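You operate a simulated robot arm through the tools that you are given. There is no shell and no other tool.

You run a simulated two-armed robot. Do the job below in one go: nothing can be reset, and whatever is moved stays where it is left.

JOB
Lock the green base, load the blue barrel, put the cover on and seal it.
Fine: white slider to LOCK; the yellow seal goes on the square pad on the cover; the other barrel, the red seal, the coil and the orange base with its cover stay. Set down upright: what you pick out.

It is judged by the outcome, as a careful person would: the job done as asked, and still so three seconds after it is handed in. It fails if anything else is knocked over, pushed out of place, dropped, spilled or broken. Lids that push on must go on centred and level and be pressed home; caps that screw on are set level and turned clockwise until they are tight.

ROBOT AND FRAMES
Two 7-joint arms with fingered hands on one trunk that stands fixed in place. Base frame: the origin is at the foot of the trunk, x ahead of it, y to its left, z up; the work surface is at about z = 760. Lengths are in mm, angles in degrees, forces in N, time in s.
The left shoulder is at [60, 126, 1267], the right one opposite. With the tool pointing down near the work surface each hand reaches from about 100 to 660 mm from the base axis, measured 20 degrees to its own side. Payload 2.5 kg a hand.
The tool frame of a hand sits at the grasp point between the pads (the TCP): z along the fingers, y along the line on which they close. The tips reach 30 mm beyond it. The gripper opens to 104 mm. The gripper's body begins 35 mm behind the TCP. The gripper is a hand of 5 fingers: y runs from the thumb to the fingers, the wrist lies at [-15, -104, -178] in the tool frame.
Orientation is that of the tool frame in the base frame, as a unit quaternion [w, x, y, z]. With the fingers straight down and the wrist toward the robot, the tool's x, y and z point along [0, 1, 0], [1, 0, 0] and [0, 0, -1] of the base frame.

CONTROLS
- The arms move only by the tool arm_command. It takes "left_commands", "right_commands" or both (then of equal length, played together; a hand with none holds still); each is a list of rows, each a list of 6 numbers: the shift along the base's x, y, z in mm, then the turn, a rotation vector about the base's x, y, z in rad. In form: [[x, y, z, rx, ry, rz], ...]. A call has 1 to 20 rows; each row is the pose to reach, as a shift and turn from the pose commanded when the call began. A row lasts 0.2 s, in which the tool goes at most 50 mm and 8.6 degrees; a call with a longer step from one row to the next is refused whole. A pose out of reach is approached as far as the arm can. The call stops where the force on the tool passes 40 N (or 10 N more than at its start, if that is more) or the arm is blocked; 0.2 s more then pass. In this call time passes only in rows, and 0.2 s behind the last. The reply holds the time, the measured pose of the TCP, the force on the tool along the base axes, the opening and the grip force, in the units named above and with some noise, with the torque about the TCP (base axes, N m) and any sound that the robot's microphone picked up.
- Cameras (640 x 400 px; columns grow to the right, rows downward): "scene" is now at [110.1, -33.6, 1452]; the picture's right is [-0.43, -0.90, 0.00], its down [-0.70, 0.33, -0.63] and it looks along [0.57, -0.27, -0.78] (base axes); focal length 329 px, centre (320, 200). "left" rides on the left gripper at [-80, -78, -141] in its tool frame; the picture's right is [-0.78, -0.30, 0.56], its down [0.53, -0.78, 0.33] and it looks along [0.33, 0.56, 0.76] (tool axes); focal length 247 px, centre (320, 200). "right" rides on the right gripper at [80, -78, -141] in its tool frame; the picture's right is [-0.78, 0.30, -0.56], its down [-0.53, -0.78, 0.33] and it looks along [-0.33, 0.56, 0.76] (tool axes); focal length 247 px, centre (320, 200). There is no depth. A picture from a camera that has moved, and an enlarged one, comes with that camera's place and axes in the base frame and with its lens.
- snapshot(camera): a new picture of that camera. The clock stands still meanwhile.
- slide_trunk(by): slides the trunk up (or, below 0, down) by that many mm; the arms and the scene camera ride with it, the base frame stays. It gives what a move gives, with no picture.
- set_fingers(index, middle, ring, little, thumb_bend, thumb_turn, hand): sets how far each is bent, from 0 (flat) to 100 (curled in); at 30 the hand is open as for a grip, at 70 the pads meet at the TCP. One left out holds its place. A second passes; each finger stops where it meets its share of the squeeze, and holds until it gets a number again. It is the only way to open and close the hand. It gives what a move gives, with no picture; readings hold the bend of each and the force on index, middle, ring, little, thumb and palm. thumb_turn goes from beside the hand (0) to across from the fingers (100), as for a grip.
- aim_head(pan, tilt): turns the head with the scene camera to pan (to the left, within 86 degrees either way) and tilt (down, from -29 to 69), counted from straight ahead of the robot. It gives what a move gives.
- zoom(camera, box): a new picture of the part [left, top, right, bottom] of that camera's present view, enlarged. The clock stands still meanwhile.
- finish_job(): hands the job in; it is judged then, once.

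Nothing tells you positions but the pictures and the camera data. Unless the task says otherwise, let go and move clear before handing in.

The tools are called after "Request:" as name(argument=value, ...) on one line, values as JSON. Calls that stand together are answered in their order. arm_command: Moves the arms, as the interface text tells. Its arguments: {"type":"object","properties":{"left_commands":{"type":"array","items":{"type":"array","items":{"type":"number"}}},"right_commands":{"type":"array","items":{"type":"array","items":{"type":"number"}}}},"required":[]} The other tools are called the same way: slide_trunk (by) slides the trunk up or down; set_fingers (index, middle, ring, little, thumb_bend, thumb_turn, hand) moves the fingers one by one; aim_head (pan, tilt) turns the head that bears the scene camera; snapshot (camera) takes a picture; zoom (camera, box) takes an enlarged picture of a part of a camera's view; finish_job () hands the job in.

At the start:

```text
time_s: 0.0
left_eef_pos: [328.9, 42.6, 993.2]
left_tcp_rot: [-0.116, 0.685, 0.71, 0.117]
left_force: [0.1, 0.2, -0.8]
left_wrist_torque: [0.03, -0.02, 0.01]
left_grip_width: 104.0
left_gripper_force: 0.0
left_shape: jaw
left_bend: [30.0, 30.0, 30.0, 30.0, 30.0, 98.0]
left_finger forces: [0.0, 0.0, 0.0, 0.0, 0.1, 0.1]
right_eef_pos: [290.0, -444.0, 1042.1]
right_tcp_rot: [0.0, 0.707, 0.707, -0.001]
right_force: [-0.6, -0.4, 0.0]
right_wrist_torque: [-0.02, -0.02, -0.01]
right_grip_width: 103.7
right_gripper_force: 0.0
right_shape: jaw
right_bend: [30.0, 30.0, 30.0, 30.0, 30.0, 98.0]
right_finger forces: [0.1, 0.0, 0.1, 0.1, 0.0, 0.0]
trunk travel left (down, up): [-662.0, 278.0]
head pan, tilt: [-25.3, 50.9]
```

scene: 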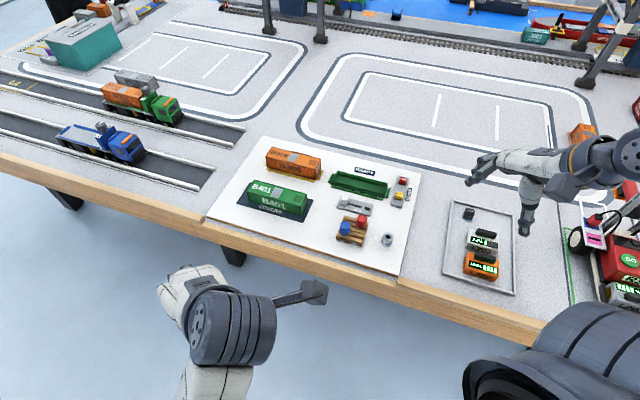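
right: 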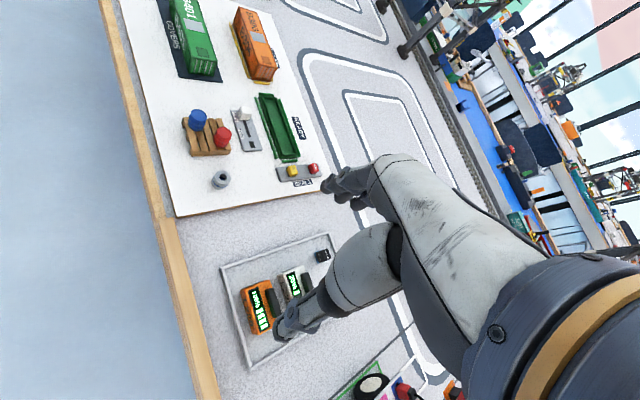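
left: 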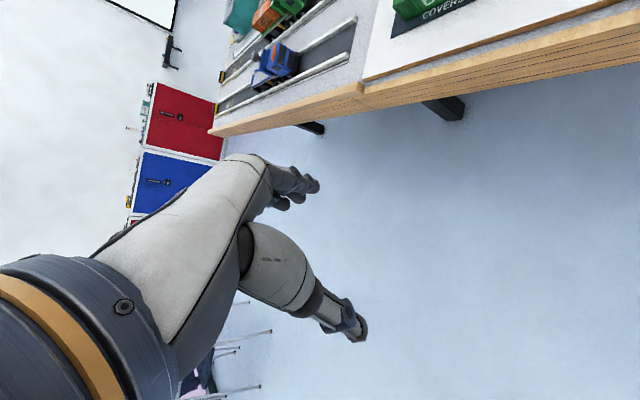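

I see a white board with a green base, a green cover, an orange unit, seals, a barrel rack, and a lock slider. I'll zoom in to work out the details first.

Request:
zoom(camera="scene", box=[200, 130, 430, 274])

Request:
zoom(camera="scene", box=[320, 160, 430, 229])

Request:
zoom(camera="right", box=[150, 70, 350, 195])

Request:
zoom(camera="scene", box=[320, 190, 420, 252])

```text
2.78 times, centred on (315, 202) of scene
camera zoom: at [110.1, -33.6, 1452.0], right [-0.43, -0.9, 0.0], down [-0.7, 0.33, -0.63], along [0.57, -0.27, -0.78], focal length 915 px, centre (334, 194)
```

zoom: 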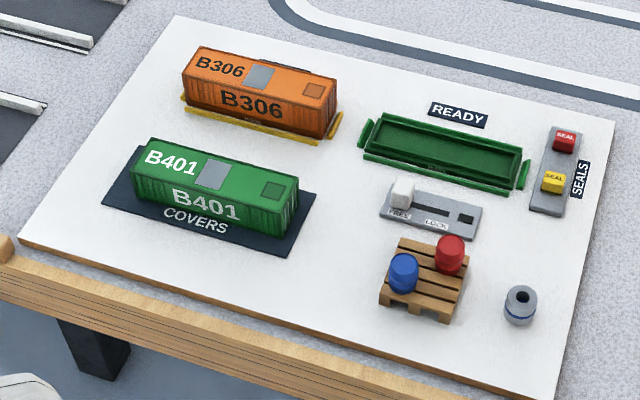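

```text
5.80 times, centred on (375, 194) of scene
camera zoom: at [110.1, -33.6, 1452.0], right [-0.43, -0.9, 0.0], down [-0.7, 0.33, -0.63], along [0.57, -0.27, -0.78], focal length 1909 px, centre (1, 232)
```

zoom: 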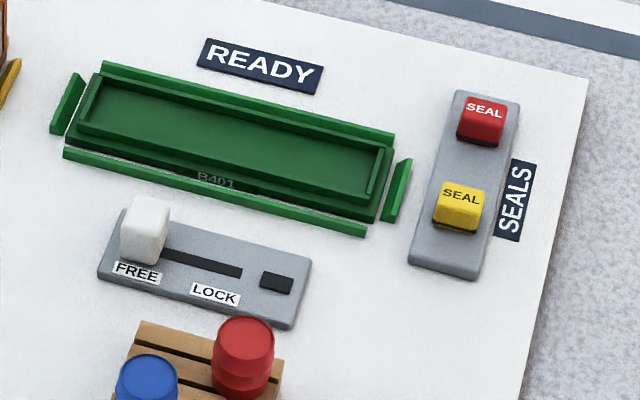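

```text
3.20 times, centred on (250, 132) of right
camera zoom: at [213.4, -363.6, 1182.8], right [0.3, -0.78, 0.56], down [-0.78, -0.53, -0.33], along [0.56, -0.34, -0.76], focal length 790 px, centre (544, 416)
```

zoom: 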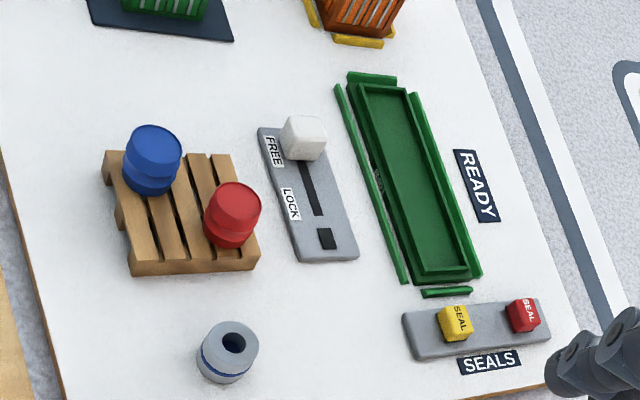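

```text
6.40 times, centred on (370, 221) of scene
camera zoom: at [110.1, -33.6, 1452.0], right [-0.43, -0.9, 0.0], down [-0.7, 0.33, -0.63], along [0.57, -0.27, -0.78], focal length 2108 px, centre (0, 66)
```

zoom: 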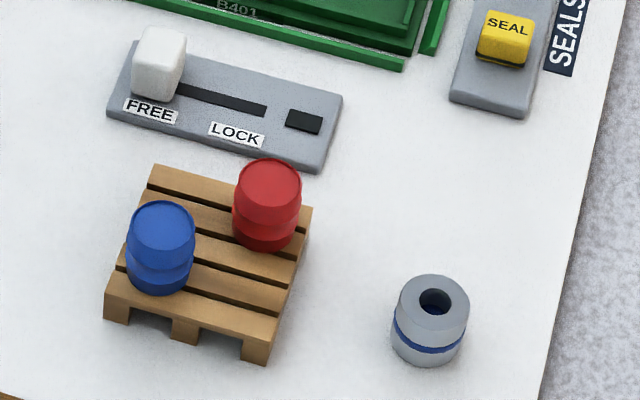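

The board is turned about 45° to me; the green base sits near (612,-392), cover near (640,-163), blue barrel near (492,-281). I'll look closer at each piece before moving.

Request:
zoom(camera="scene", box=[240, 170, 320, 220])

Request:
zoom(camera="scene", box=[320, 162, 400, 212])

Request:
zoom(camera="scene", box=[260, 140, 330, 184])

Request:
zoom(camera="right", box=[240, 80, 330, 190])

Request:
snapshot(camera="scene")

```text
8.00 times, centred on (280, 195) of scene
camera zoom: at [110.1, -33.6, 1452.0], right [-0.43, -0.9, 0.0], down [-0.7, 0.33, -0.63], along [0.57, -0.27, -0.78], focal length 2634 px, centre (640, 240)
```

zoom: 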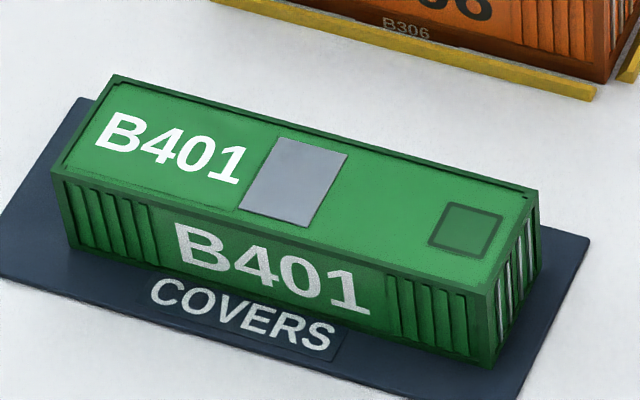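

```text
8.00 times, centred on (360, 187) of scene
camera zoom: at [110.1, -33.6, 1452.0], right [-0.43, -0.9, 0.0], down [-0.7, 0.33, -0.63], along [0.57, -0.27, -0.78], focal length 2634 px, centre (0, 304)
```

zoom: 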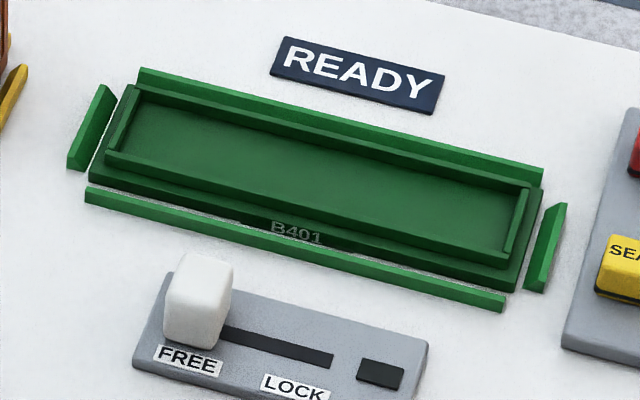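

```text
9.09 times, centred on (295, 162) of scene
camera zoom: at [110.1, -33.6, 1452.0], right [-0.43, -0.9, 0.0], down [-0.7, 0.33, -0.63], along [0.57, -0.27, -0.78], focal length 2994 px, centre (547, 546)
```

zoom: 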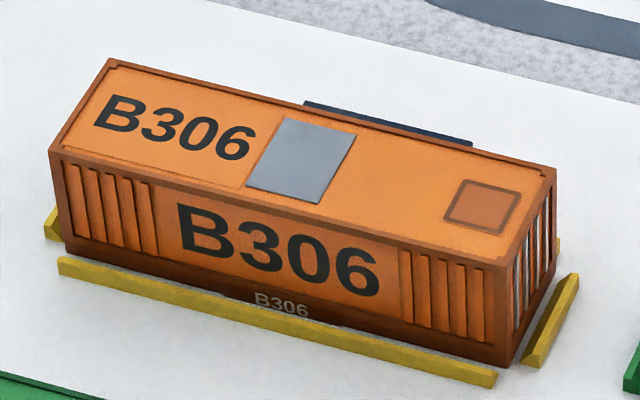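

```text
3.64 times, centred on (285, 135) of right
camera zoom: at [213.4, -363.6, 1182.8], right [0.3, -0.78, 0.56], down [-0.78, -0.53, -0.33], along [0.56, -0.34, -0.76], focal length 898 px, centre (447, 436)
```

zoom: 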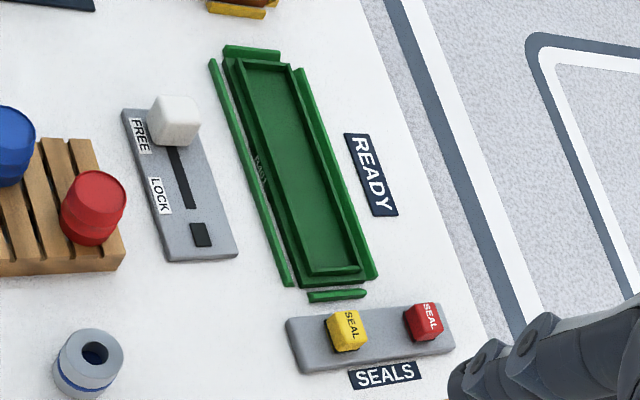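

```text
taken
camera scene: at [110.1, -33.6, 1452.0], right [-0.43, -0.9, 0.0], down [-0.7, 0.33, -0.63], along [0.57, -0.27, -0.78], focal length 329 px, centre (320, 200)
```

scene: 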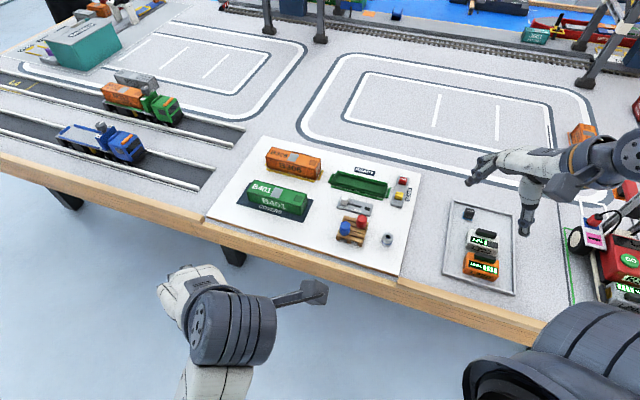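

The cover has a square pad at its right end, and the base has a lip the cover slips over; the orientation already matches. I'll bring the right hand, turned -45°, above the work area, then lower the trunk for reach.

Request:
arm_command(right_commands=[[30, 15, 20, 0, 0, -0.13], [65, 30, 40, 0, 0, -0.26], [100, 45, 50, 0, 0, -0.39], [135, 60, 60, 0, 0, -0.52], [165, 75, 60, 0, 0, -0.65], [200, 90, 60, 0, 0, -0.785]])

Request:
slide_trunk(by=-180)

Request:
snapshot(camera="right")

Request:
snapshot(camera="scene")

```text
time_s: 1.4
left_eef_pos: [329.1, 43.1, 992.3]
left_tcp_rot: [-0.117, 0.685, 0.71, 0.118]
left_force: [0.1, 0.1, 0.2]
left_wrist_torque: [-0.03, -0.02, -0.02]
left_grip_width: 103.8
left_gripper_force: 0.1
left_shape: jaw
left_bend: [30.0, 30.0, 30.0, 30.0, 30.0, 98.0]
left_finger forces: [0.1, 0.0, 0.1, 0.0, 0.0, 0.1]
right_eef_pos: [489.9, -353.8, 1103.3]
right_tcp_rot: [0.0, 0.924, 0.381, -0.002]
right_force: [-0.8, -0.3, -0.1]
right_wrist_torque: [0.0, 0.01, -0.03]
right_grip_width: 103.9
right_gripper_force: 0.0
right_shape: jaw
right_bend: [30.0, 30.0, 30.0, 30.0, 30.0, 98.0]
right_finger forces: [0.1, 0.1, 0.1, 0.1, 0.0, 0.0]
trunk travel left (down, up): [-662.0, 278.0]
head pan, tilt: [-25.3, 50.9]
```

```text
time_s: 3.4
left_eef_pos: [328.8, 42.7, 812.1]
left_tcp_rot: [-0.117, 0.684, 0.711, 0.119]
left_force: [-0.3, 0.7, 0.4]
left_wrist_torque: [0.0, 0.02, 0.0]
left_grip_width: 103.7
left_gripper_force: 0.2
left_shape: jaw
left_bend: [30.0, 30.0, 30.0, 30.0, 30.0, 98.0]
left_finger forces: [0.0, 0.1, 0.0, 0.1, 0.0, 0.1]
right_eef_pos: [490.9, -352.6, 922.5]
right_tcp_rot: [0.0, 0.924, 0.383, -0.001]
right_force: [1.0, 0.3, -0.2]
right_wrist_torque: [-0.05, -0.01, -0.02]
right_grip_width: 103.7
right_gripper_force: 0.2
right_shape: jaw
right_bend: [30.0, 30.0, 30.0, 30.0, 30.0, 98.0]
right_finger forces: [0.0, 0.0, 0.0, 0.0, 0.0, 0.0]
trunk travel left (down, up): [-482.0, 458.0]
head pan, tilt: [-25.3, 50.9]
```

```text
taken
camera right: at [492.8, -241.1, 1064.4], right [-0.34, -0.76, 0.56], down [-0.93, 0.17, -0.33], along [0.16, -0.63, -0.76], focal length 247 px, centre (320, 200)
```

right: 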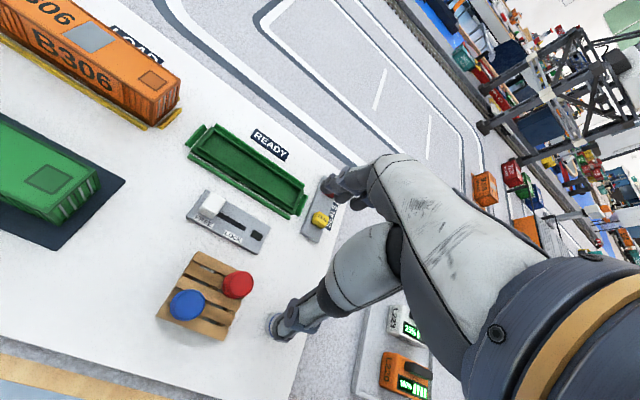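

```text
taken
camera scene: at [110.1, -33.6, 1272.0], right [-0.43, -0.9, 0.0], down [-0.7, 0.33, -0.63], along [0.57, -0.27, -0.78], focal length 329 px, centre (320, 200)
```

scene: 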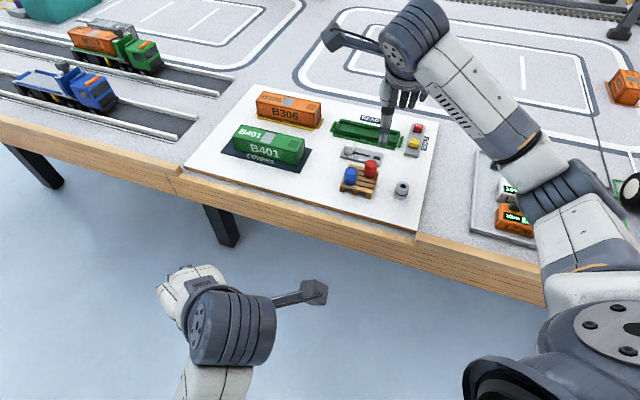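

Reach is fine and the trunk is down. I'll zoom from both cameras to triangulate the pieces.

Request:
zoom(camera="right", box=[150, 170, 350, 295])

Request:
zoom(camera="scene", box=[320, 110, 430, 210])

Request:
zoom(camera="scene", box=[210, 110, 330, 185])

Request:
zoom(camera="right", box=[170, 100, 330, 200])

```text
3.20 times, centred on (250, 232) of right
camera zoom: at [492.8, -241.1, 1064.4], right [-0.34, -0.76, 0.56], down [-0.93, 0.17, -0.33], along [0.16, -0.63, -0.76], focal length 790 px, centre (544, 96)
```

zoom: 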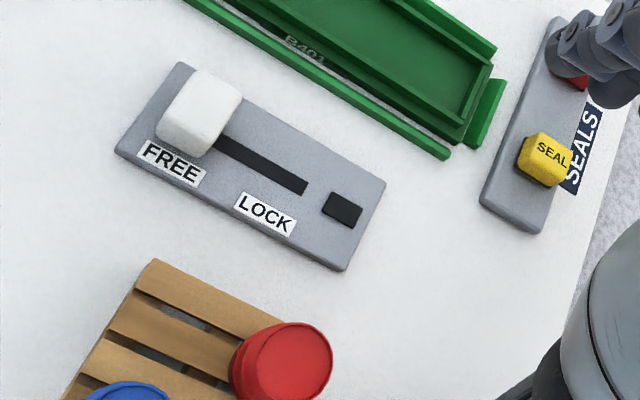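

```text
4.00 times, centred on (375, 160) of scene
camera zoom: at [110.1, -33.6, 1272.0], right [-0.43, -0.9, 0.0], down [-0.7, 0.33, -0.63], along [0.57, -0.27, -0.78], focal length 1317 px, centre (100, 360)
```

zoom: 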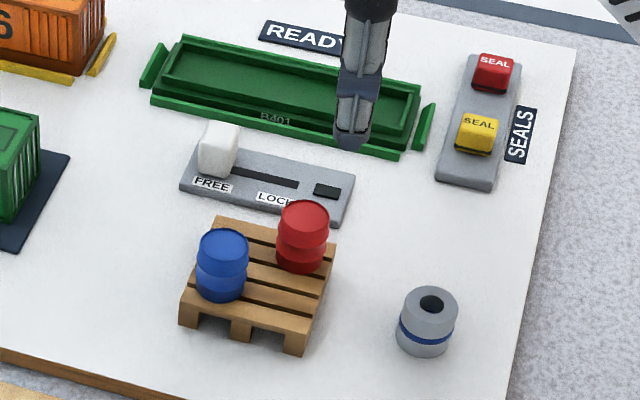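

```text
5.33 times, centred on (270, 148) of scene
camera zoom: at [110.1, -33.6, 1272.0], right [-0.43, -0.9, 0.0], down [-0.7, 0.33, -0.63], along [0.57, -0.27, -0.78], focal length 1756 px, centre (587, 480)
```

zoom: 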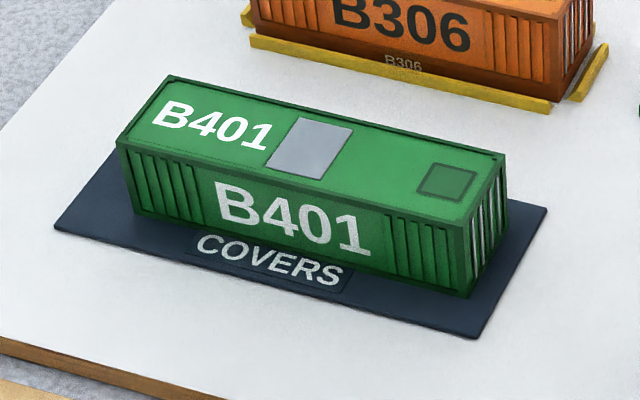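

```text
4.00 times, centred on (250, 150) of right
camera zoom: at [492.8, -241.1, 1064.4], right [-0.34, -0.76, 0.56], down [-0.93, 0.17, -0.33], along [0.16, -0.63, -0.76], focal length 988 px, centre (600, 400)
```

zoom: 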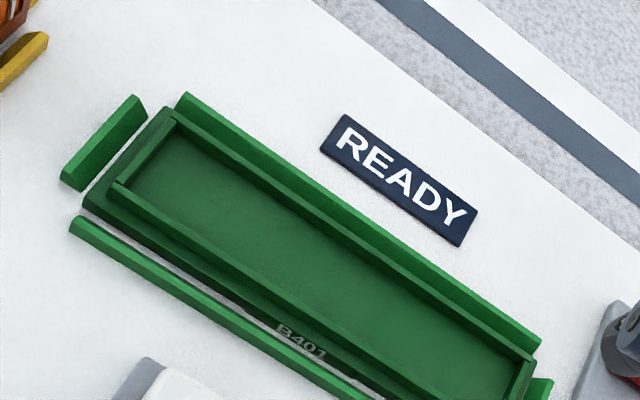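

I need to know the hand's finger layout before grasping between closely spaced objects; I'll look at the hand.

Request:
zoom(camera="scene", box=[320, 20, 440, 150])

Request:
zoom(camera="right", box=[250, 130, 450, 360])

Request:
snapshot(camera="left")

```text
3.08 times, centred on (380, 85) of scene
camera zoom: at [110.1, -33.6, 1272.0], right [-0.43, -0.9, 0.0], down [-0.7, 0.33, -0.63], along [0.57, -0.27, -0.78], focal length 1013 px, centre (135, 554)
```

zoom: 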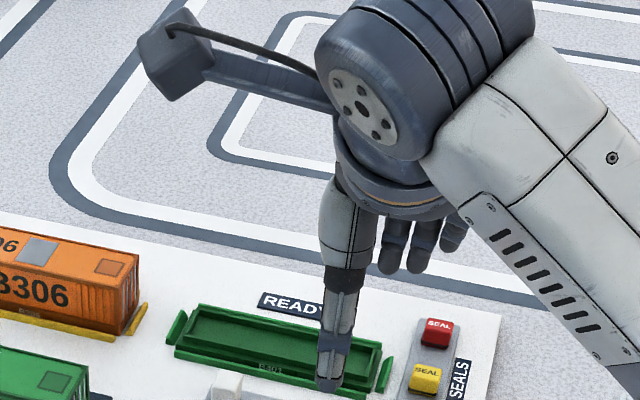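

```text
1.74 times, centred on (350, 245) of right
camera zoom: at [492.8, -241.1, 1064.4], right [-0.34, -0.76, 0.56], down [-0.93, 0.17, -0.33], along [0.16, -0.63, -0.76], focal length 430 px, centre (268, 122)
```

zoom: 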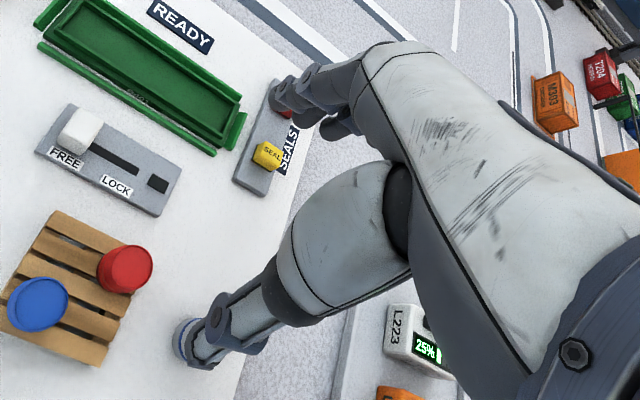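

```text
taken
camera left: at [253.2, -82.9, 920.0], right [-0.27, -0.56, -0.78], down [-0.8, 0.59, -0.15], along [0.54, 0.58, -0.6], focal length 247 px, centre (320, 200)
```

left: 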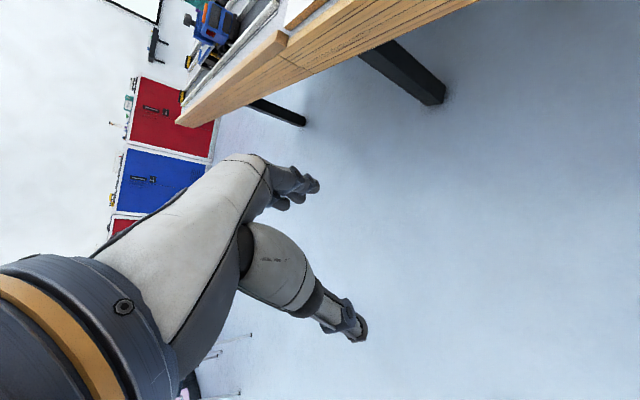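

Request:
zoom(camera="right", box=[310, 150, 390, 210])

Request:
set_fingers(hand="right", index=60, middle=60, ring=0, little=0, thumb_bend=60)

Request:
snapshot(camera="right")

Request:
zoom(camera="scene", box=[320, 20, 440, 150])

```text
6.67 times, centred on (350, 180) of right
camera zoom: at [492.8, -241.1, 1064.4], right [-0.34, -0.76, 0.56], down [-0.93, 0.17, -0.33], along [0.16, -0.63, -0.76], focal length 1646 px, centre (120, 333)
```

zoom: 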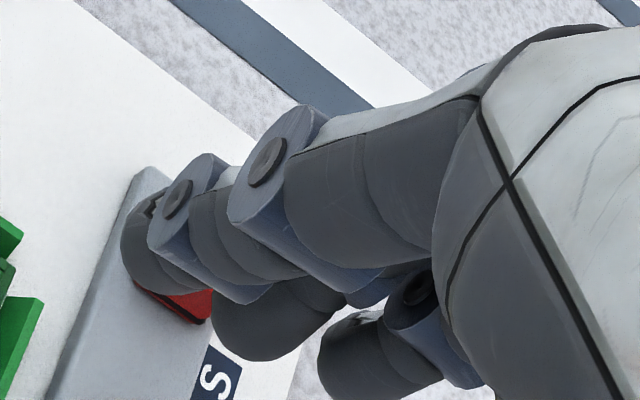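

```text
time_s: 4.4
left_eef_pos: [329.3, 42.9, 813.2]
left_tcp_rot: [-0.117, 0.683, 0.711, 0.118]
left_force: [-1.2, 0.5, 0.9]
left_wrist_torque: [0.04, -0.01, 0.0]
left_grip_width: 103.8
left_gripper_force: 0.1
left_shape: jaw
left_bend: [30.0, 30.0, 30.0, 30.0, 30.0, 98.0]
left_finger forces: [0.0, 0.0, 0.0, 0.0, 0.1, 0.0]
right_eef_pos: [490.9, -353.3, 923.4]
right_tcp_rot: [0.001, 0.924, 0.383, -0.001]
right_force: [-0.6, 0.6, 0.4]
right_wrist_torque: [-0.01, -0.01, 0.0]
right_grip_width: 26.8
right_gripper_force: 0.0
right_shape: fingers
right_bend: [60.0, 60.0, 0.0, 0.0, 60.0, 98.0]
right_finger forces: [0.0, 0.0, 0.1, 0.0, 0.1, 0.1]
trunk travel left (down, up): [-482.0, 458.0]
head pan, tilt: [-25.3, 50.9]
```

```text
taken
camera right: at [492.8, -241.1, 1064.3], right [-0.34, -0.76, 0.56], down [-0.93, 0.17, -0.33], along [0.16, -0.63, -0.76], focal length 247 px, centre (320, 200)
```

right: 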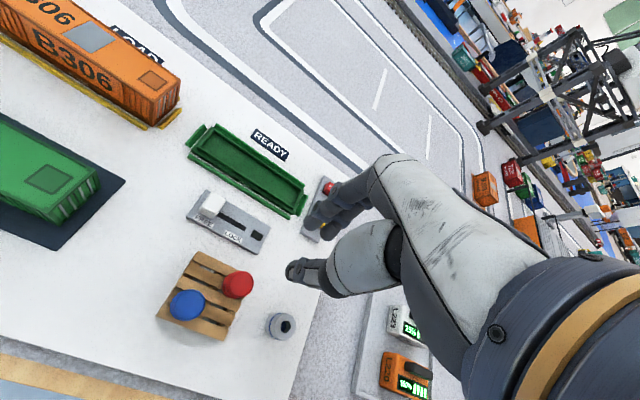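

```text
3.08 times, centred on (380, 85) of scene
camera zoom: at [110.1, -33.6, 1272.0], right [-0.43, -0.9, 0.0], down [-0.7, 0.33, -0.63], along [0.57, -0.27, -0.78], focal length 1013 px, centre (135, 554)
```

zoom: 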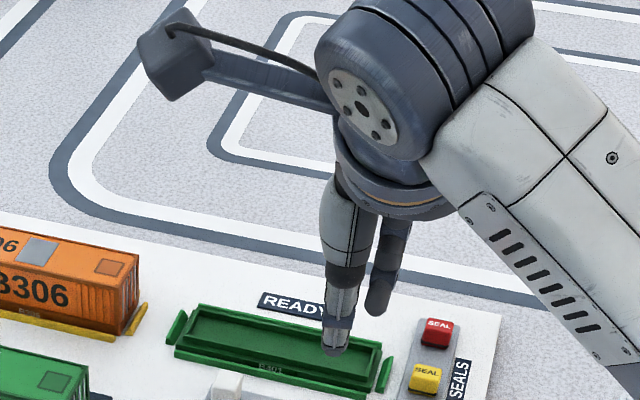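

Request:
zoom(camera="right", box=[260, 170, 400, 300])

Request:
zoom(camera="scene", box=[360, 70, 420, 150])

```text
3.08 times, centred on (330, 235) of right
camera zoom: at [492.8, -241.1, 1064.3], right [-0.34, -0.76, 0.56], down [-0.93, 0.17, -0.33], along [0.16, -0.63, -0.76], focal length 760 px, centre (289, 92)
```

zoom: 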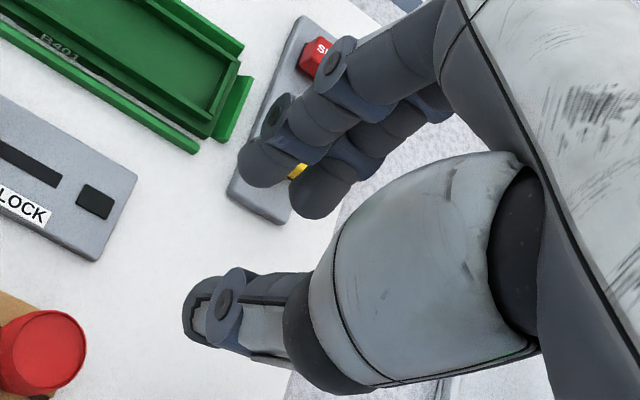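

```text
5.00 times, centred on (390, 110) of scene
camera zoom: at [110.1, -33.6, 1272.0], right [-0.43, -0.9, 0.0], down [-0.7, 0.33, -0.63], along [0.57, -0.27, -0.78], focal length 1646 px, centre (-30, 650)
```

zoom: 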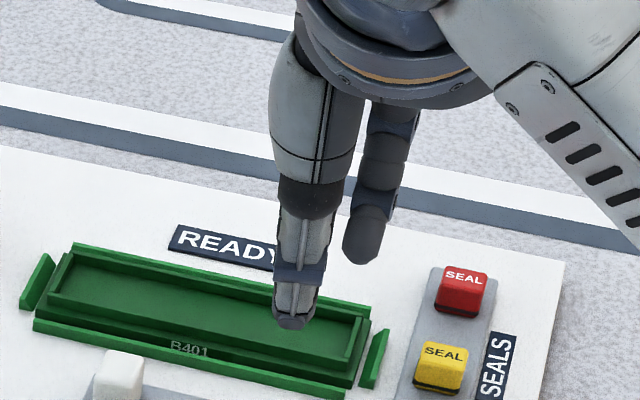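

The thumb and index close at about tool x=+8. I'll pinch the white knob (about (577,-325)) with only thumb and index, and approach from above.

Request:
set_fingers(hand="right", index=55, middle=0, ring=0, little=0, thumb_bend=55)

Request:
arm_command(right_commands=[[40, 10, -20, 0, 0, 0], [80, 22, -45, 0, 0, 0], [80, 22, -70, 0, 0, 0]])

Request:
snapshot(camera="right")

Request:
zoom(camera="scene", box=[320, 90, 420, 180])

```text
time_s: 5.4
left_eef_pos: [328.3, 43.2, 812.7]
left_tcp_rot: [-0.116, 0.684, 0.711, 0.119]
left_force: [-0.4, -0.1, 0.2]
left_wrist_torque: [0.0, -0.01, -0.01]
left_grip_width: 103.6
left_gripper_force: 0.1
left_shape: jaw
left_bend: [30.0, 30.0, 30.0, 30.0, 30.0, 98.0]
left_finger forces: [0.0, 0.0, 0.0, 0.0, 0.0, 0.0]
right_eef_pos: [490.8, -354.4, 922.4]
right_tcp_rot: [-0.001, 0.924, 0.383, -0.001]
right_force: [-0.6, -0.7, 0.5]
right_wrist_torque: [-0.01, -0.02, 0.0]
right_grip_width: 38.7
right_gripper_force: 0.1
right_shape: fingers
right_bend: [55.0, 0.0, 0.0, 0.0, 55.0, 98.0]
right_finger forces: [0.0, 0.0, 0.0, 0.0, 0.1, 0.0]
trunk travel left (down, up): [-482.0, 458.0]
head pan, tilt: [-25.3, 50.9]
```

```text
time_s: 6.2
left_eef_pos: [328.6, 42.8, 812.2]
left_tcp_rot: [-0.116, 0.684, 0.71, 0.118]
left_force: [0.6, -0.3, -0.7]
left_wrist_torque: [0.02, 0.0, -0.01]
left_grip_width: 103.8
left_gripper_force: 0.1
left_shape: jaw
left_bend: [30.0, 30.0, 30.0, 30.0, 30.0, 98.0]
left_finger forces: [0.1, 0.0, 0.1, 0.0, 0.0, 0.1]
right_eef_pos: [571.9, -331.3, 852.4]
right_tcp_rot: [0.0, 0.924, 0.383, -0.001]
right_force: [0.2, 0.2, -1.6]
right_wrist_torque: [-0.01, -0.04, -0.02]
right_grip_width: 38.5
right_gripper_force: 0.1
right_shape: fingers
right_bend: [55.0, 0.0, 0.0, 0.0, 55.0, 98.0]
right_finger forces: [0.0, 0.0, 0.0, 0.0, 0.1, 0.0]
trunk travel left (down, up): [-482.0, 458.0]
head pan, tilt: [-25.3, 50.9]
```

```text
taken
camera right: at [573.8, -219.1, 994.1], right [-0.34, -0.76, 0.56], down [-0.93, 0.17, -0.33], along [0.16, -0.63, -0.76], focal length 247 px, centre (320, 200)
```

right: 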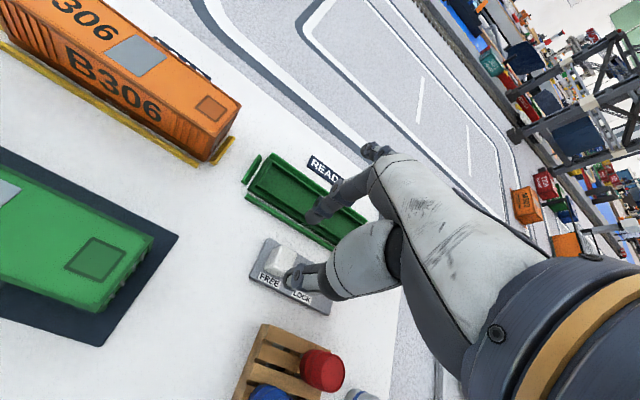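

```text
4.44 times, centred on (370, 135) of scene
camera zoom: at [110.3, -33.5, 1272.0], right [-0.43, -0.9, 0.0], down [-0.7, 0.33, -0.63], along [0.57, -0.27, -0.78], focal length 1464 px, centre (98, 489)
```

zoom: 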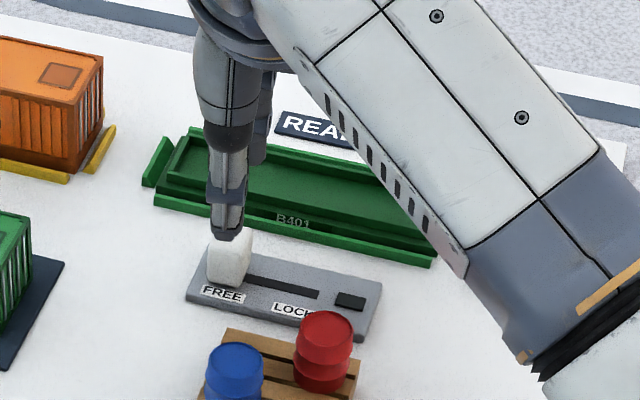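

Request:
zoom(camera="right", box=[240, 180, 360, 320])

```text
2.86 times, centred on (300, 250) of right
camera zoom: at [573.8, -219.1, 994.1], right [-0.34, -0.76, 0.56], down [-0.93, 0.17, -0.33], along [0.16, -0.63, -0.76], focal length 706 px, centre (377, 57)
```

zoom: 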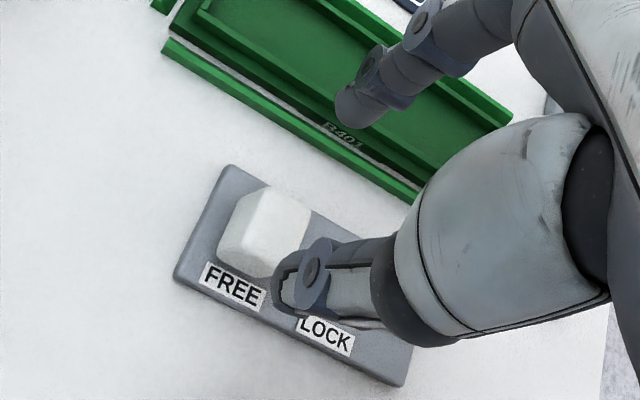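

The knob lies right under the pinch. I'll descend around it.

Request:
arm_command(right_commands=[[-2, 2, -15, 0, 0, 0], [-2, 2, -30, 0, 0, 0], [-2, 2, -36, 0, 0, 0]])

Request:
zoom(camera="right", box=[240, 180, 360, 320])

Request:
zoom(camera="scene", box=[320, 100, 420, 180])

```text
time_s: 7.0
left_eef_pos: [328.1, 42.9, 812.9]
left_tcp_rot: [-0.117, 0.684, 0.711, 0.119]
left_force: [0.4, 0.9, 0.0]
left_wrist_torque: [0.0, 0.0, 0.0]
left_grip_width: 103.7
left_gripper_force: 0.1
left_shape: jaw
left_bend: [30.0, 30.0, 30.0, 30.0, 30.0, 98.0]
left_finger forces: [0.0, 0.0, 0.1, 0.0, 0.0, 0.0]
right_eef_pos: [569.5, -330.7, 816.0]
right_tcp_rot: [-0.001, 0.924, 0.382, 0.0]
right_force: [0.4, 0.2, 0.0]
right_wrist_torque: [0.0, -0.03, 0.02]
right_grip_width: 38.5
right_gripper_force: 0.0
right_shape: fingers
right_bend: [55.0, 0.0, 0.0, 0.0, 55.0, 98.0]
right_finger forces: [0.0, 0.1, 0.1, 0.0, 0.0, 0.0]
trunk travel left (down, up): [-482.0, 458.0]
head pan, tilt: [-25.3, 50.9]
```

```text
2.86 times, centred on (300, 250) of right
camera zoom: at [571.6, -217.3, 957.8], right [-0.34, -0.76, 0.56], down [-0.93, 0.17, -0.33], along [0.16, -0.63, -0.76], focal length 706 px, centre (377, 57)
```

zoom: 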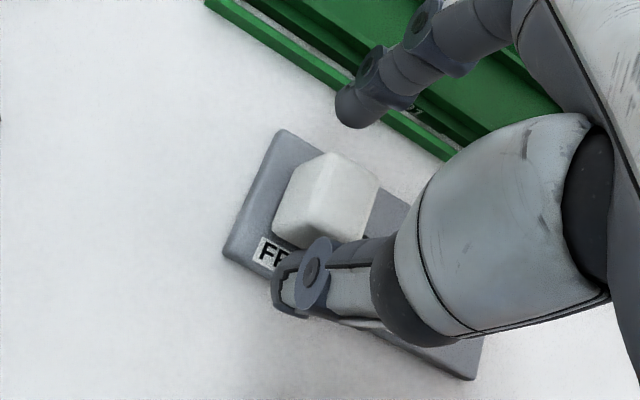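

```text
5.00 times, centred on (370, 140) of scene
camera zoom: at [110.2, -33.6, 1272.0], right [-0.43, -0.9, 0.0], down [-0.7, 0.33, -0.63], along [0.57, -0.27, -0.78], focal length 1646 px, centre (70, 500)
```

zoom: 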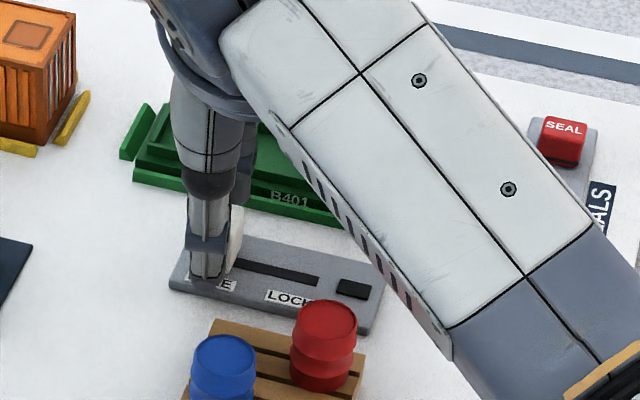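

Request:
arm_command(right_commands=[[0, 0, -4, 0, 0, 0]])

Request:
set_fingers(hand="right", index=66, thumb_bend=66)

Request:
zoom(camera="right", box=[240, 180, 360, 320])

```text
time_s: 7.4
left_eef_pos: [328.2, 43.6, 811.1]
left_tcp_rot: [-0.116, 0.684, 0.711, 0.119]
left_force: [1.2, 0.7, -0.5]
left_wrist_torque: [0.02, -0.01, -0.01]
left_grip_width: 103.8
left_gripper_force: 0.0
left_shape: jaw
left_bend: [30.0, 30.0, 30.0, 30.0, 30.0, 98.0]
left_finger forces: [0.1, 0.1, 0.0, 0.0, 0.0, 0.0]
right_eef_pos: [569.7, -330.5, 813.6]
right_tcp_rot: [0.0, 0.924, 0.382, -0.001]
right_force: [-0.5, -0.1, -0.2]
right_wrist_torque: [-0.01, 0.01, 0.01]
right_grip_width: 38.6
right_gripper_force: 0.0
right_shape: fingers
right_bend: [55.0, 0.0, 0.0, 0.0, 55.0, 98.0]
right_finger forces: [0.0, 0.1, 0.0, 0.0, 0.0, 0.0]
trunk travel left (down, up): [-482.0, 458.0]
head pan, tilt: [-25.3, 50.9]
```

```text
time_s: 8.4
left_eef_pos: [328.3, 43.7, 813.9]
left_tcp_rot: [-0.116, 0.684, 0.71, 0.119]
left_force: [-0.6, -0.4, -0.3]
left_wrist_torque: [-0.01, 0.01, 0.02]
left_grip_width: 103.7
left_gripper_force: 0.2
left_shape: jaw
left_bend: [30.0, 30.0, 30.0, 30.0, 30.0, 98.0]
left_finger forces: [0.0, 0.0, 0.0, 0.1, 0.0, 0.1]
right_eef_pos: [569.7, -329.3, 813.0]
right_tcp_rot: [0.0, 0.924, 0.382, -0.001]
right_force: [-3.9, 3.5, -0.8]
right_wrist_torque: [0.07, 0.09, -0.01]
right_grip_width: 20.1
right_gripper_force: 2.8
right_shape: fingers
right_bend: [66.0, 0.0, 0.0, 0.0, 61.0, 98.0]
right_finger forces: [0.0, 0.0, 0.0, 0.1, 5.7, 0.1]
trunk travel left (down, up): [-482.0, 458.0]
head pan, tilt: [-25.3, 50.9]
```

```text
2.86 times, centred on (300, 250) of right
camera zoom: at [571.4, -217.2, 954.0], right [-0.34, -0.76, 0.56], down [-0.93, 0.17, -0.33], along [0.16, -0.63, -0.76], focal length 706 px, centre (377, 57)
```

zoom: 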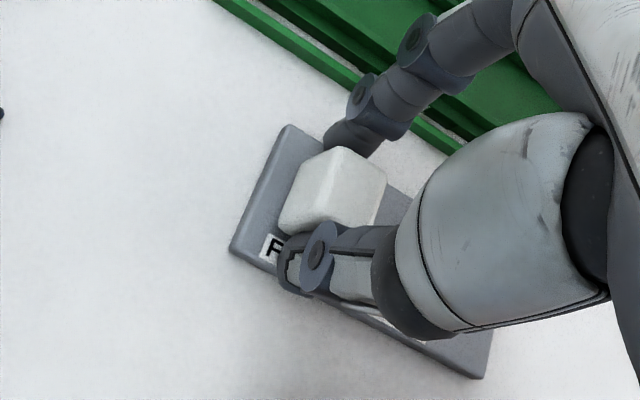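

Request:
set_fingers(hand="right", index=74)

```text
time_s: 9.4
left_eef_pos: [328.5, 42.6, 812.8]
left_tcp_rot: [-0.118, 0.684, 0.71, 0.118]
left_force: [-0.4, 0.8, -1.1]
left_wrist_torque: [-0.01, -0.02, -0.02]
left_grip_width: 103.8
left_gripper_force: 0.2
left_shape: jaw
left_bend: [30.0, 30.0, 30.0, 30.0, 30.0, 98.0]
left_finger forces: [0.0, 0.0, 0.0, 0.0, 0.0, 0.0]
right_eef_pos: [568.8, -330.7, 813.1]
right_tcp_rot: [0.0, 0.924, 0.382, 0.0]
right_force: [-0.5, -0.4, -3.8]
right_wrist_torque: [0.02, 0.04, 0.0]
right_grip_width: 17.4
right_gripper_force: 6.0
right_shape: fingers
right_bend: [72.0, 0.0, 0.0, 0.0, 60.0, 97.0]
right_finger forces: [5.9, 0.0, 0.0, 0.0, 5.7, 0.1]
trunk travel left (down, up): [-482.0, 458.0]
head pan, tilt: [-25.3, 50.9]
```

The knob is held firmly. Now sliding it toward LOCK along the slot direction.

Request:
arm_command(right_commands=[[-5, -5, 0, 0, 0, 0], [-10, -10, 0, 0, 0, 0], [-15, -15, 0, 0, 0, 0], [-20, -20, 0, 0, 0, 0], [-25, -25, 0, 0, 0, 0]])

Request:
zoom(camera="scene", box=[320, 100, 420, 180])

Request:
zoom(camera="right", box=[220, 150, 360, 320])

```text
time_s: 10.6
left_eef_pos: [329.1, 42.3, 812.7]
left_tcp_rot: [-0.117, 0.684, 0.711, 0.118]
left_force: [0.7, -0.1, -0.7]
left_wrist_torque: [-0.01, 0.03, 0.0]
left_grip_width: 103.9
left_gripper_force: 0.2
left_shape: jaw
left_bend: [30.0, 30.0, 30.0, 30.0, 30.0, 98.0]
left_finger forces: [0.0, 0.0, 0.0, 0.0, 0.1, 0.1]
right_eef_pos: [542.9, -355.1, 811.9]
right_tcp_rot: [0.0, 0.924, 0.381, -0.001]
right_force: [3.3, -1.8, -1.8]
right_wrist_torque: [-0.01, -0.05, 0.0]
right_grip_width: 17.9
right_gripper_force: 6.0
right_shape: fingers
right_bend: [72.0, 0.0, 0.0, 0.0, 61.0, 97.0]
right_finger forces: [7.7, 0.0, 0.0, 0.0, 4.4, 0.0]
trunk travel left (down, up): [-482.0, 458.0]
head pan, tilt: [-25.3, 50.9]
```

```text
5.00 times, centred on (370, 140) of scene
camera zoom: at [110.5, -33.9, 1271.9], right [-0.43, -0.9, 0.0], down [-0.7, 0.33, -0.63], along [0.57, -0.27, -0.78], focal length 1646 px, centre (70, 500)
```

zoom: 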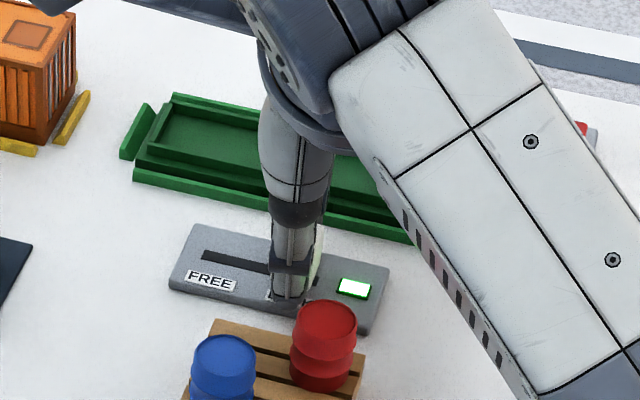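

```text
2.35 times, centred on (290, 235) of right
camera zoom: at [545.4, -242.1, 953.6], right [-0.34, -0.76, 0.56], down [-0.93, 0.17, -0.33], along [0.16, -0.63, -0.76], focal length 581 px, centre (391, 118)
```

zoom: 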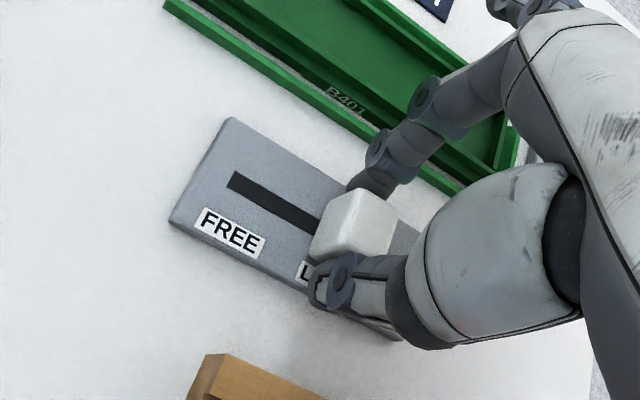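

The indicator turned green; I'll push a few mm more to be sure it is at its end stop.

Request:
arm_command(right_commands=[[-2, -2, 0, 0, 0, 0], [-4, -4, 0, 0, 0, 0], [-6, -6, 0, 0, 0, 0]])

Request:
zoom(camera="right", box=[220, 150, 360, 320])

```text
time_s: 11.4
left_eef_pos: [329.2, 42.6, 813.3]
left_tcp_rot: [-0.117, 0.684, 0.711, 0.119]
left_force: [-0.3, 0.1, 0.6]
left_wrist_torque: [0.02, 0.04, 0.0]
left_grip_width: 103.9
left_gripper_force: 0.0
left_shape: jaw
left_bend: [30.0, 30.0, 30.0, 30.0, 30.0, 98.0]
left_finger forces: [0.0, 0.0, 0.0, 0.1, 0.0, 0.1]
right_eef_pos: [539.3, -359.8, 811.2]
right_tcp_rot: [0.0, 0.923, 0.384, 0.001]
right_force: [5.6, 2.0, -1.8]
right_wrist_torque: [0.1, -0.08, -0.01]
right_grip_width: 17.5
right_gripper_force: 6.0
right_shape: fingers
right_bend: [72.0, 0.0, 0.0, 0.0, 61.0, 97.0]
right_finger forces: [7.6, 0.0, 0.1, 0.0, 4.1, 0.0]
trunk travel left (down, up): [-482.0, 458.0]
head pan, tilt: [-25.3, 50.9]
```

```text
2.35 times, centred on (290, 235) of right
camera zoom: at [539.9, -246.9, 954.0], right [-0.34, -0.76, 0.56], down [-0.93, 0.17, -0.33], along [0.16, -0.63, -0.76], focal length 581 px, centre (391, 118)
```

zoom: 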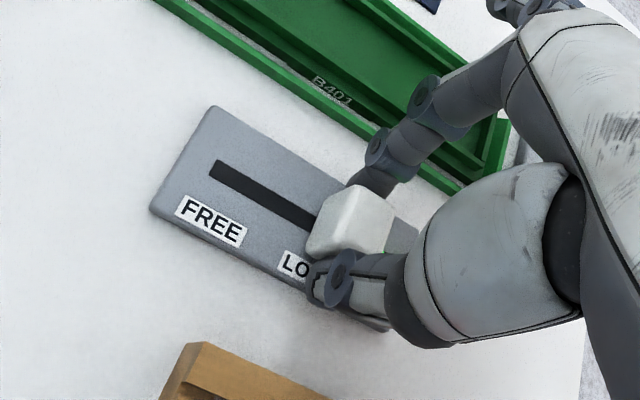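

The knob is at LOCK with the light green. I'll release it and rise.

Request:
set_fingers(hand="right", index=56, thumb_bend=54)

Request:
arm_command(right_commands=[[0, 0, 20, 0, 0, 0], [0, 0, 50, 0, 0, 0], [0, 0, 90, 0, 0, 0], [-20, 30, 110, 0, 0, 0], [-35, 60, 110, 0, 0, 0]])

Request:
snapshot(camera="right")

Request:
zoom(camera="scene", box=[320, 100, 440, 210])

```text
time_s: 12.4
left_eef_pos: [328.4, 43.1, 813.3]
left_tcp_rot: [-0.117, 0.684, 0.71, 0.118]
left_force: [-0.5, 0.4, 0.6]
left_wrist_torque: [0.02, 0.0, 0.01]
left_grip_width: 103.7
left_gripper_force: 0.1
left_shape: jaw
left_bend: [30.0, 30.0, 30.0, 30.0, 30.0, 98.0]
left_finger forces: [0.0, 0.0, 0.0, 0.1, 0.1, 0.0]
right_eef_pos: [536.7, -360.8, 812.6]
right_tcp_rot: [0.0, 0.924, 0.383, -0.001]
right_force: [-0.2, 0.5, 0.3]
right_wrist_torque: [-0.06, -0.01, -0.02]
right_grip_width: 38.7
right_gripper_force: 0.0
right_shape: fingers
right_bend: [56.0, 0.0, 0.0, 0.0, 54.0, 97.0]
right_finger forces: [0.1, 0.0, 0.1, 0.1, 0.0, 0.0]
trunk travel left (down, up): [-482.0, 458.0]
head pan, tilt: [-25.3, 50.9]
```

```text
time_s: 13.6
left_eef_pos: [328.2, 42.4, 811.6]
left_tcp_rot: [-0.115, 0.684, 0.71, 0.118]
left_force: [0.5, -0.4, 0.1]
left_wrist_torque: [0.02, -0.01, 0.0]
left_grip_width: 104.1
left_gripper_force: 0.1
left_shape: jaw
left_bend: [30.0, 30.0, 30.0, 30.0, 30.0, 98.0]
left_finger forces: [0.1, 0.0, 0.0, 0.0, 0.0, 0.0]
right_eef_pos: [504.4, -299.6, 922.8]
right_tcp_rot: [0.0, 0.924, 0.383, -0.001]
right_force: [-0.6, 0.1, 0.0]
right_wrist_torque: [0.01, 0.03, 0.0]
right_grip_width: 38.9
right_gripper_force: 0.1
right_shape: fingers
right_bend: [56.0, 0.0, 0.0, 0.0, 54.0, 97.0]
right_finger forces: [0.0, 0.0, 0.0, 0.0, 0.0, 0.0]
trunk travel left (down, up): [-482.0, 458.0]
head pan, tilt: [-25.3, 50.9]
```

```text
taken
camera right: at [506.6, -187.3, 1064.5], right [-0.34, -0.76, 0.56], down [-0.93, 0.17, -0.33], along [0.16, -0.63, -0.76], focal length 247 px, centre (320, 200)
```

right: 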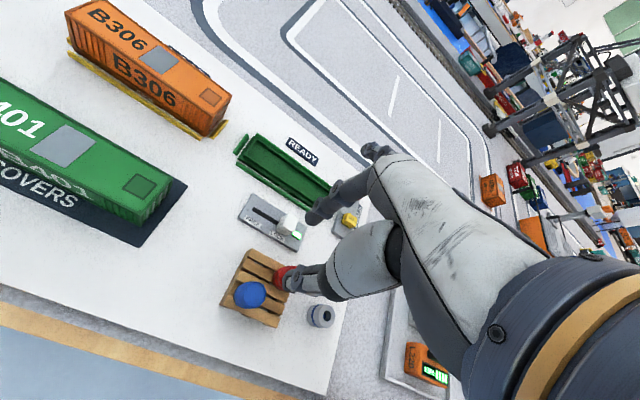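

```text
3.64 times, centred on (380, 155) of scene
camera zoom: at [110.1, -33.4, 1272.0], right [-0.43, -0.9, 0.0], down [-0.7, 0.33, -0.63], along [0.57, -0.27, -0.78], focal length 1197 px, centre (102, 364)
```

zoom: 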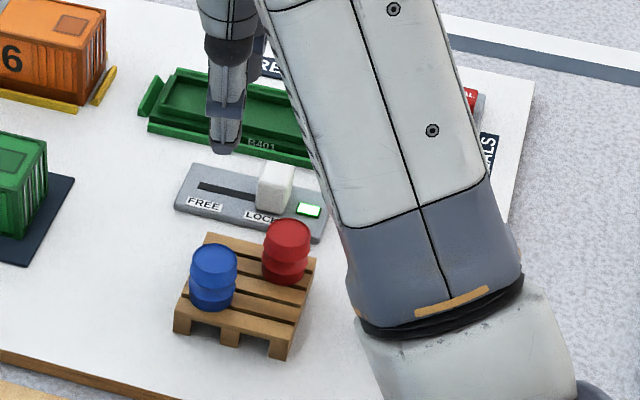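

Slider is at LOCK with a green light. Next is the blue barrel; I'll zoom to locate it precisely.

Request:
zoom(camera="right", box=[200, 230, 340, 340])

Request:
zoom(camera="scene", box=[360, 160, 410, 200])

Request:
zoom(camera="scene", box=[330, 160, 430, 225])

```text
3.64 times, centred on (270, 285) of right
camera zoom: at [506.6, -187.3, 1064.5], right [-0.34, -0.76, 0.56], down [-0.93, 0.17, -0.33], along [0.16, -0.63, -0.76], focal length 898 px, centre (502, -109)
```

zoom: 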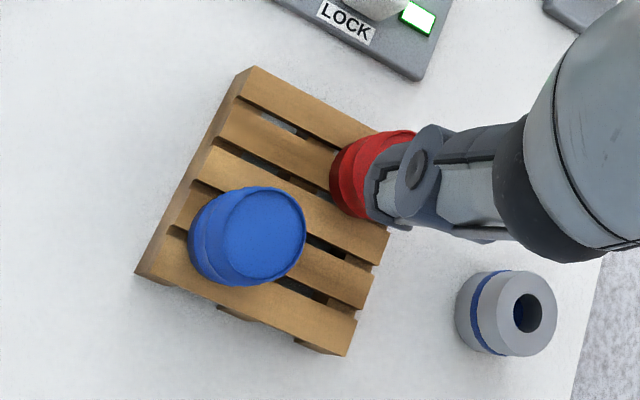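

```text
10.00 times, centred on (385, 180) of scene
camera zoom: at [110.1, -33.4, 1272.0], right [-0.43, -0.9, 0.0], down [-0.7, 0.33, -0.63], along [0.57, -0.27, -0.78], focal length 3293 px, centre (-330, 400)
```

zoom: 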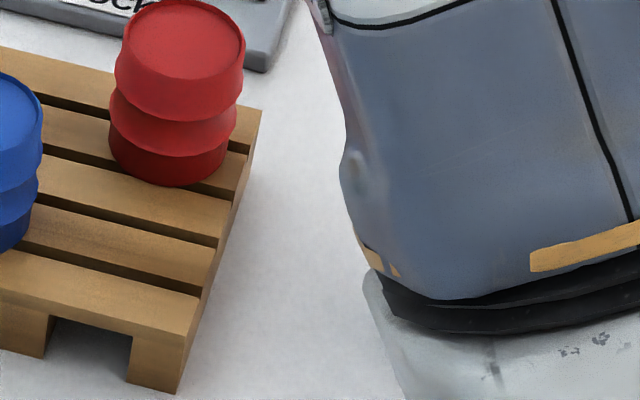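

```text
6.15 times, centred on (380, 192) of scene
camera zoom: at [110.1, -33.4, 1272.0], right [-0.43, -0.9, 0.0], down [-0.7, 0.33, -0.63], along [0.57, -0.27, -0.78], focal length 2026 px, centre (-49, 246)
```

zoom: 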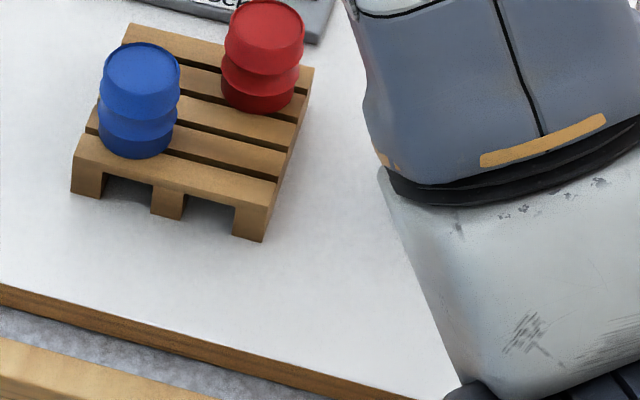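

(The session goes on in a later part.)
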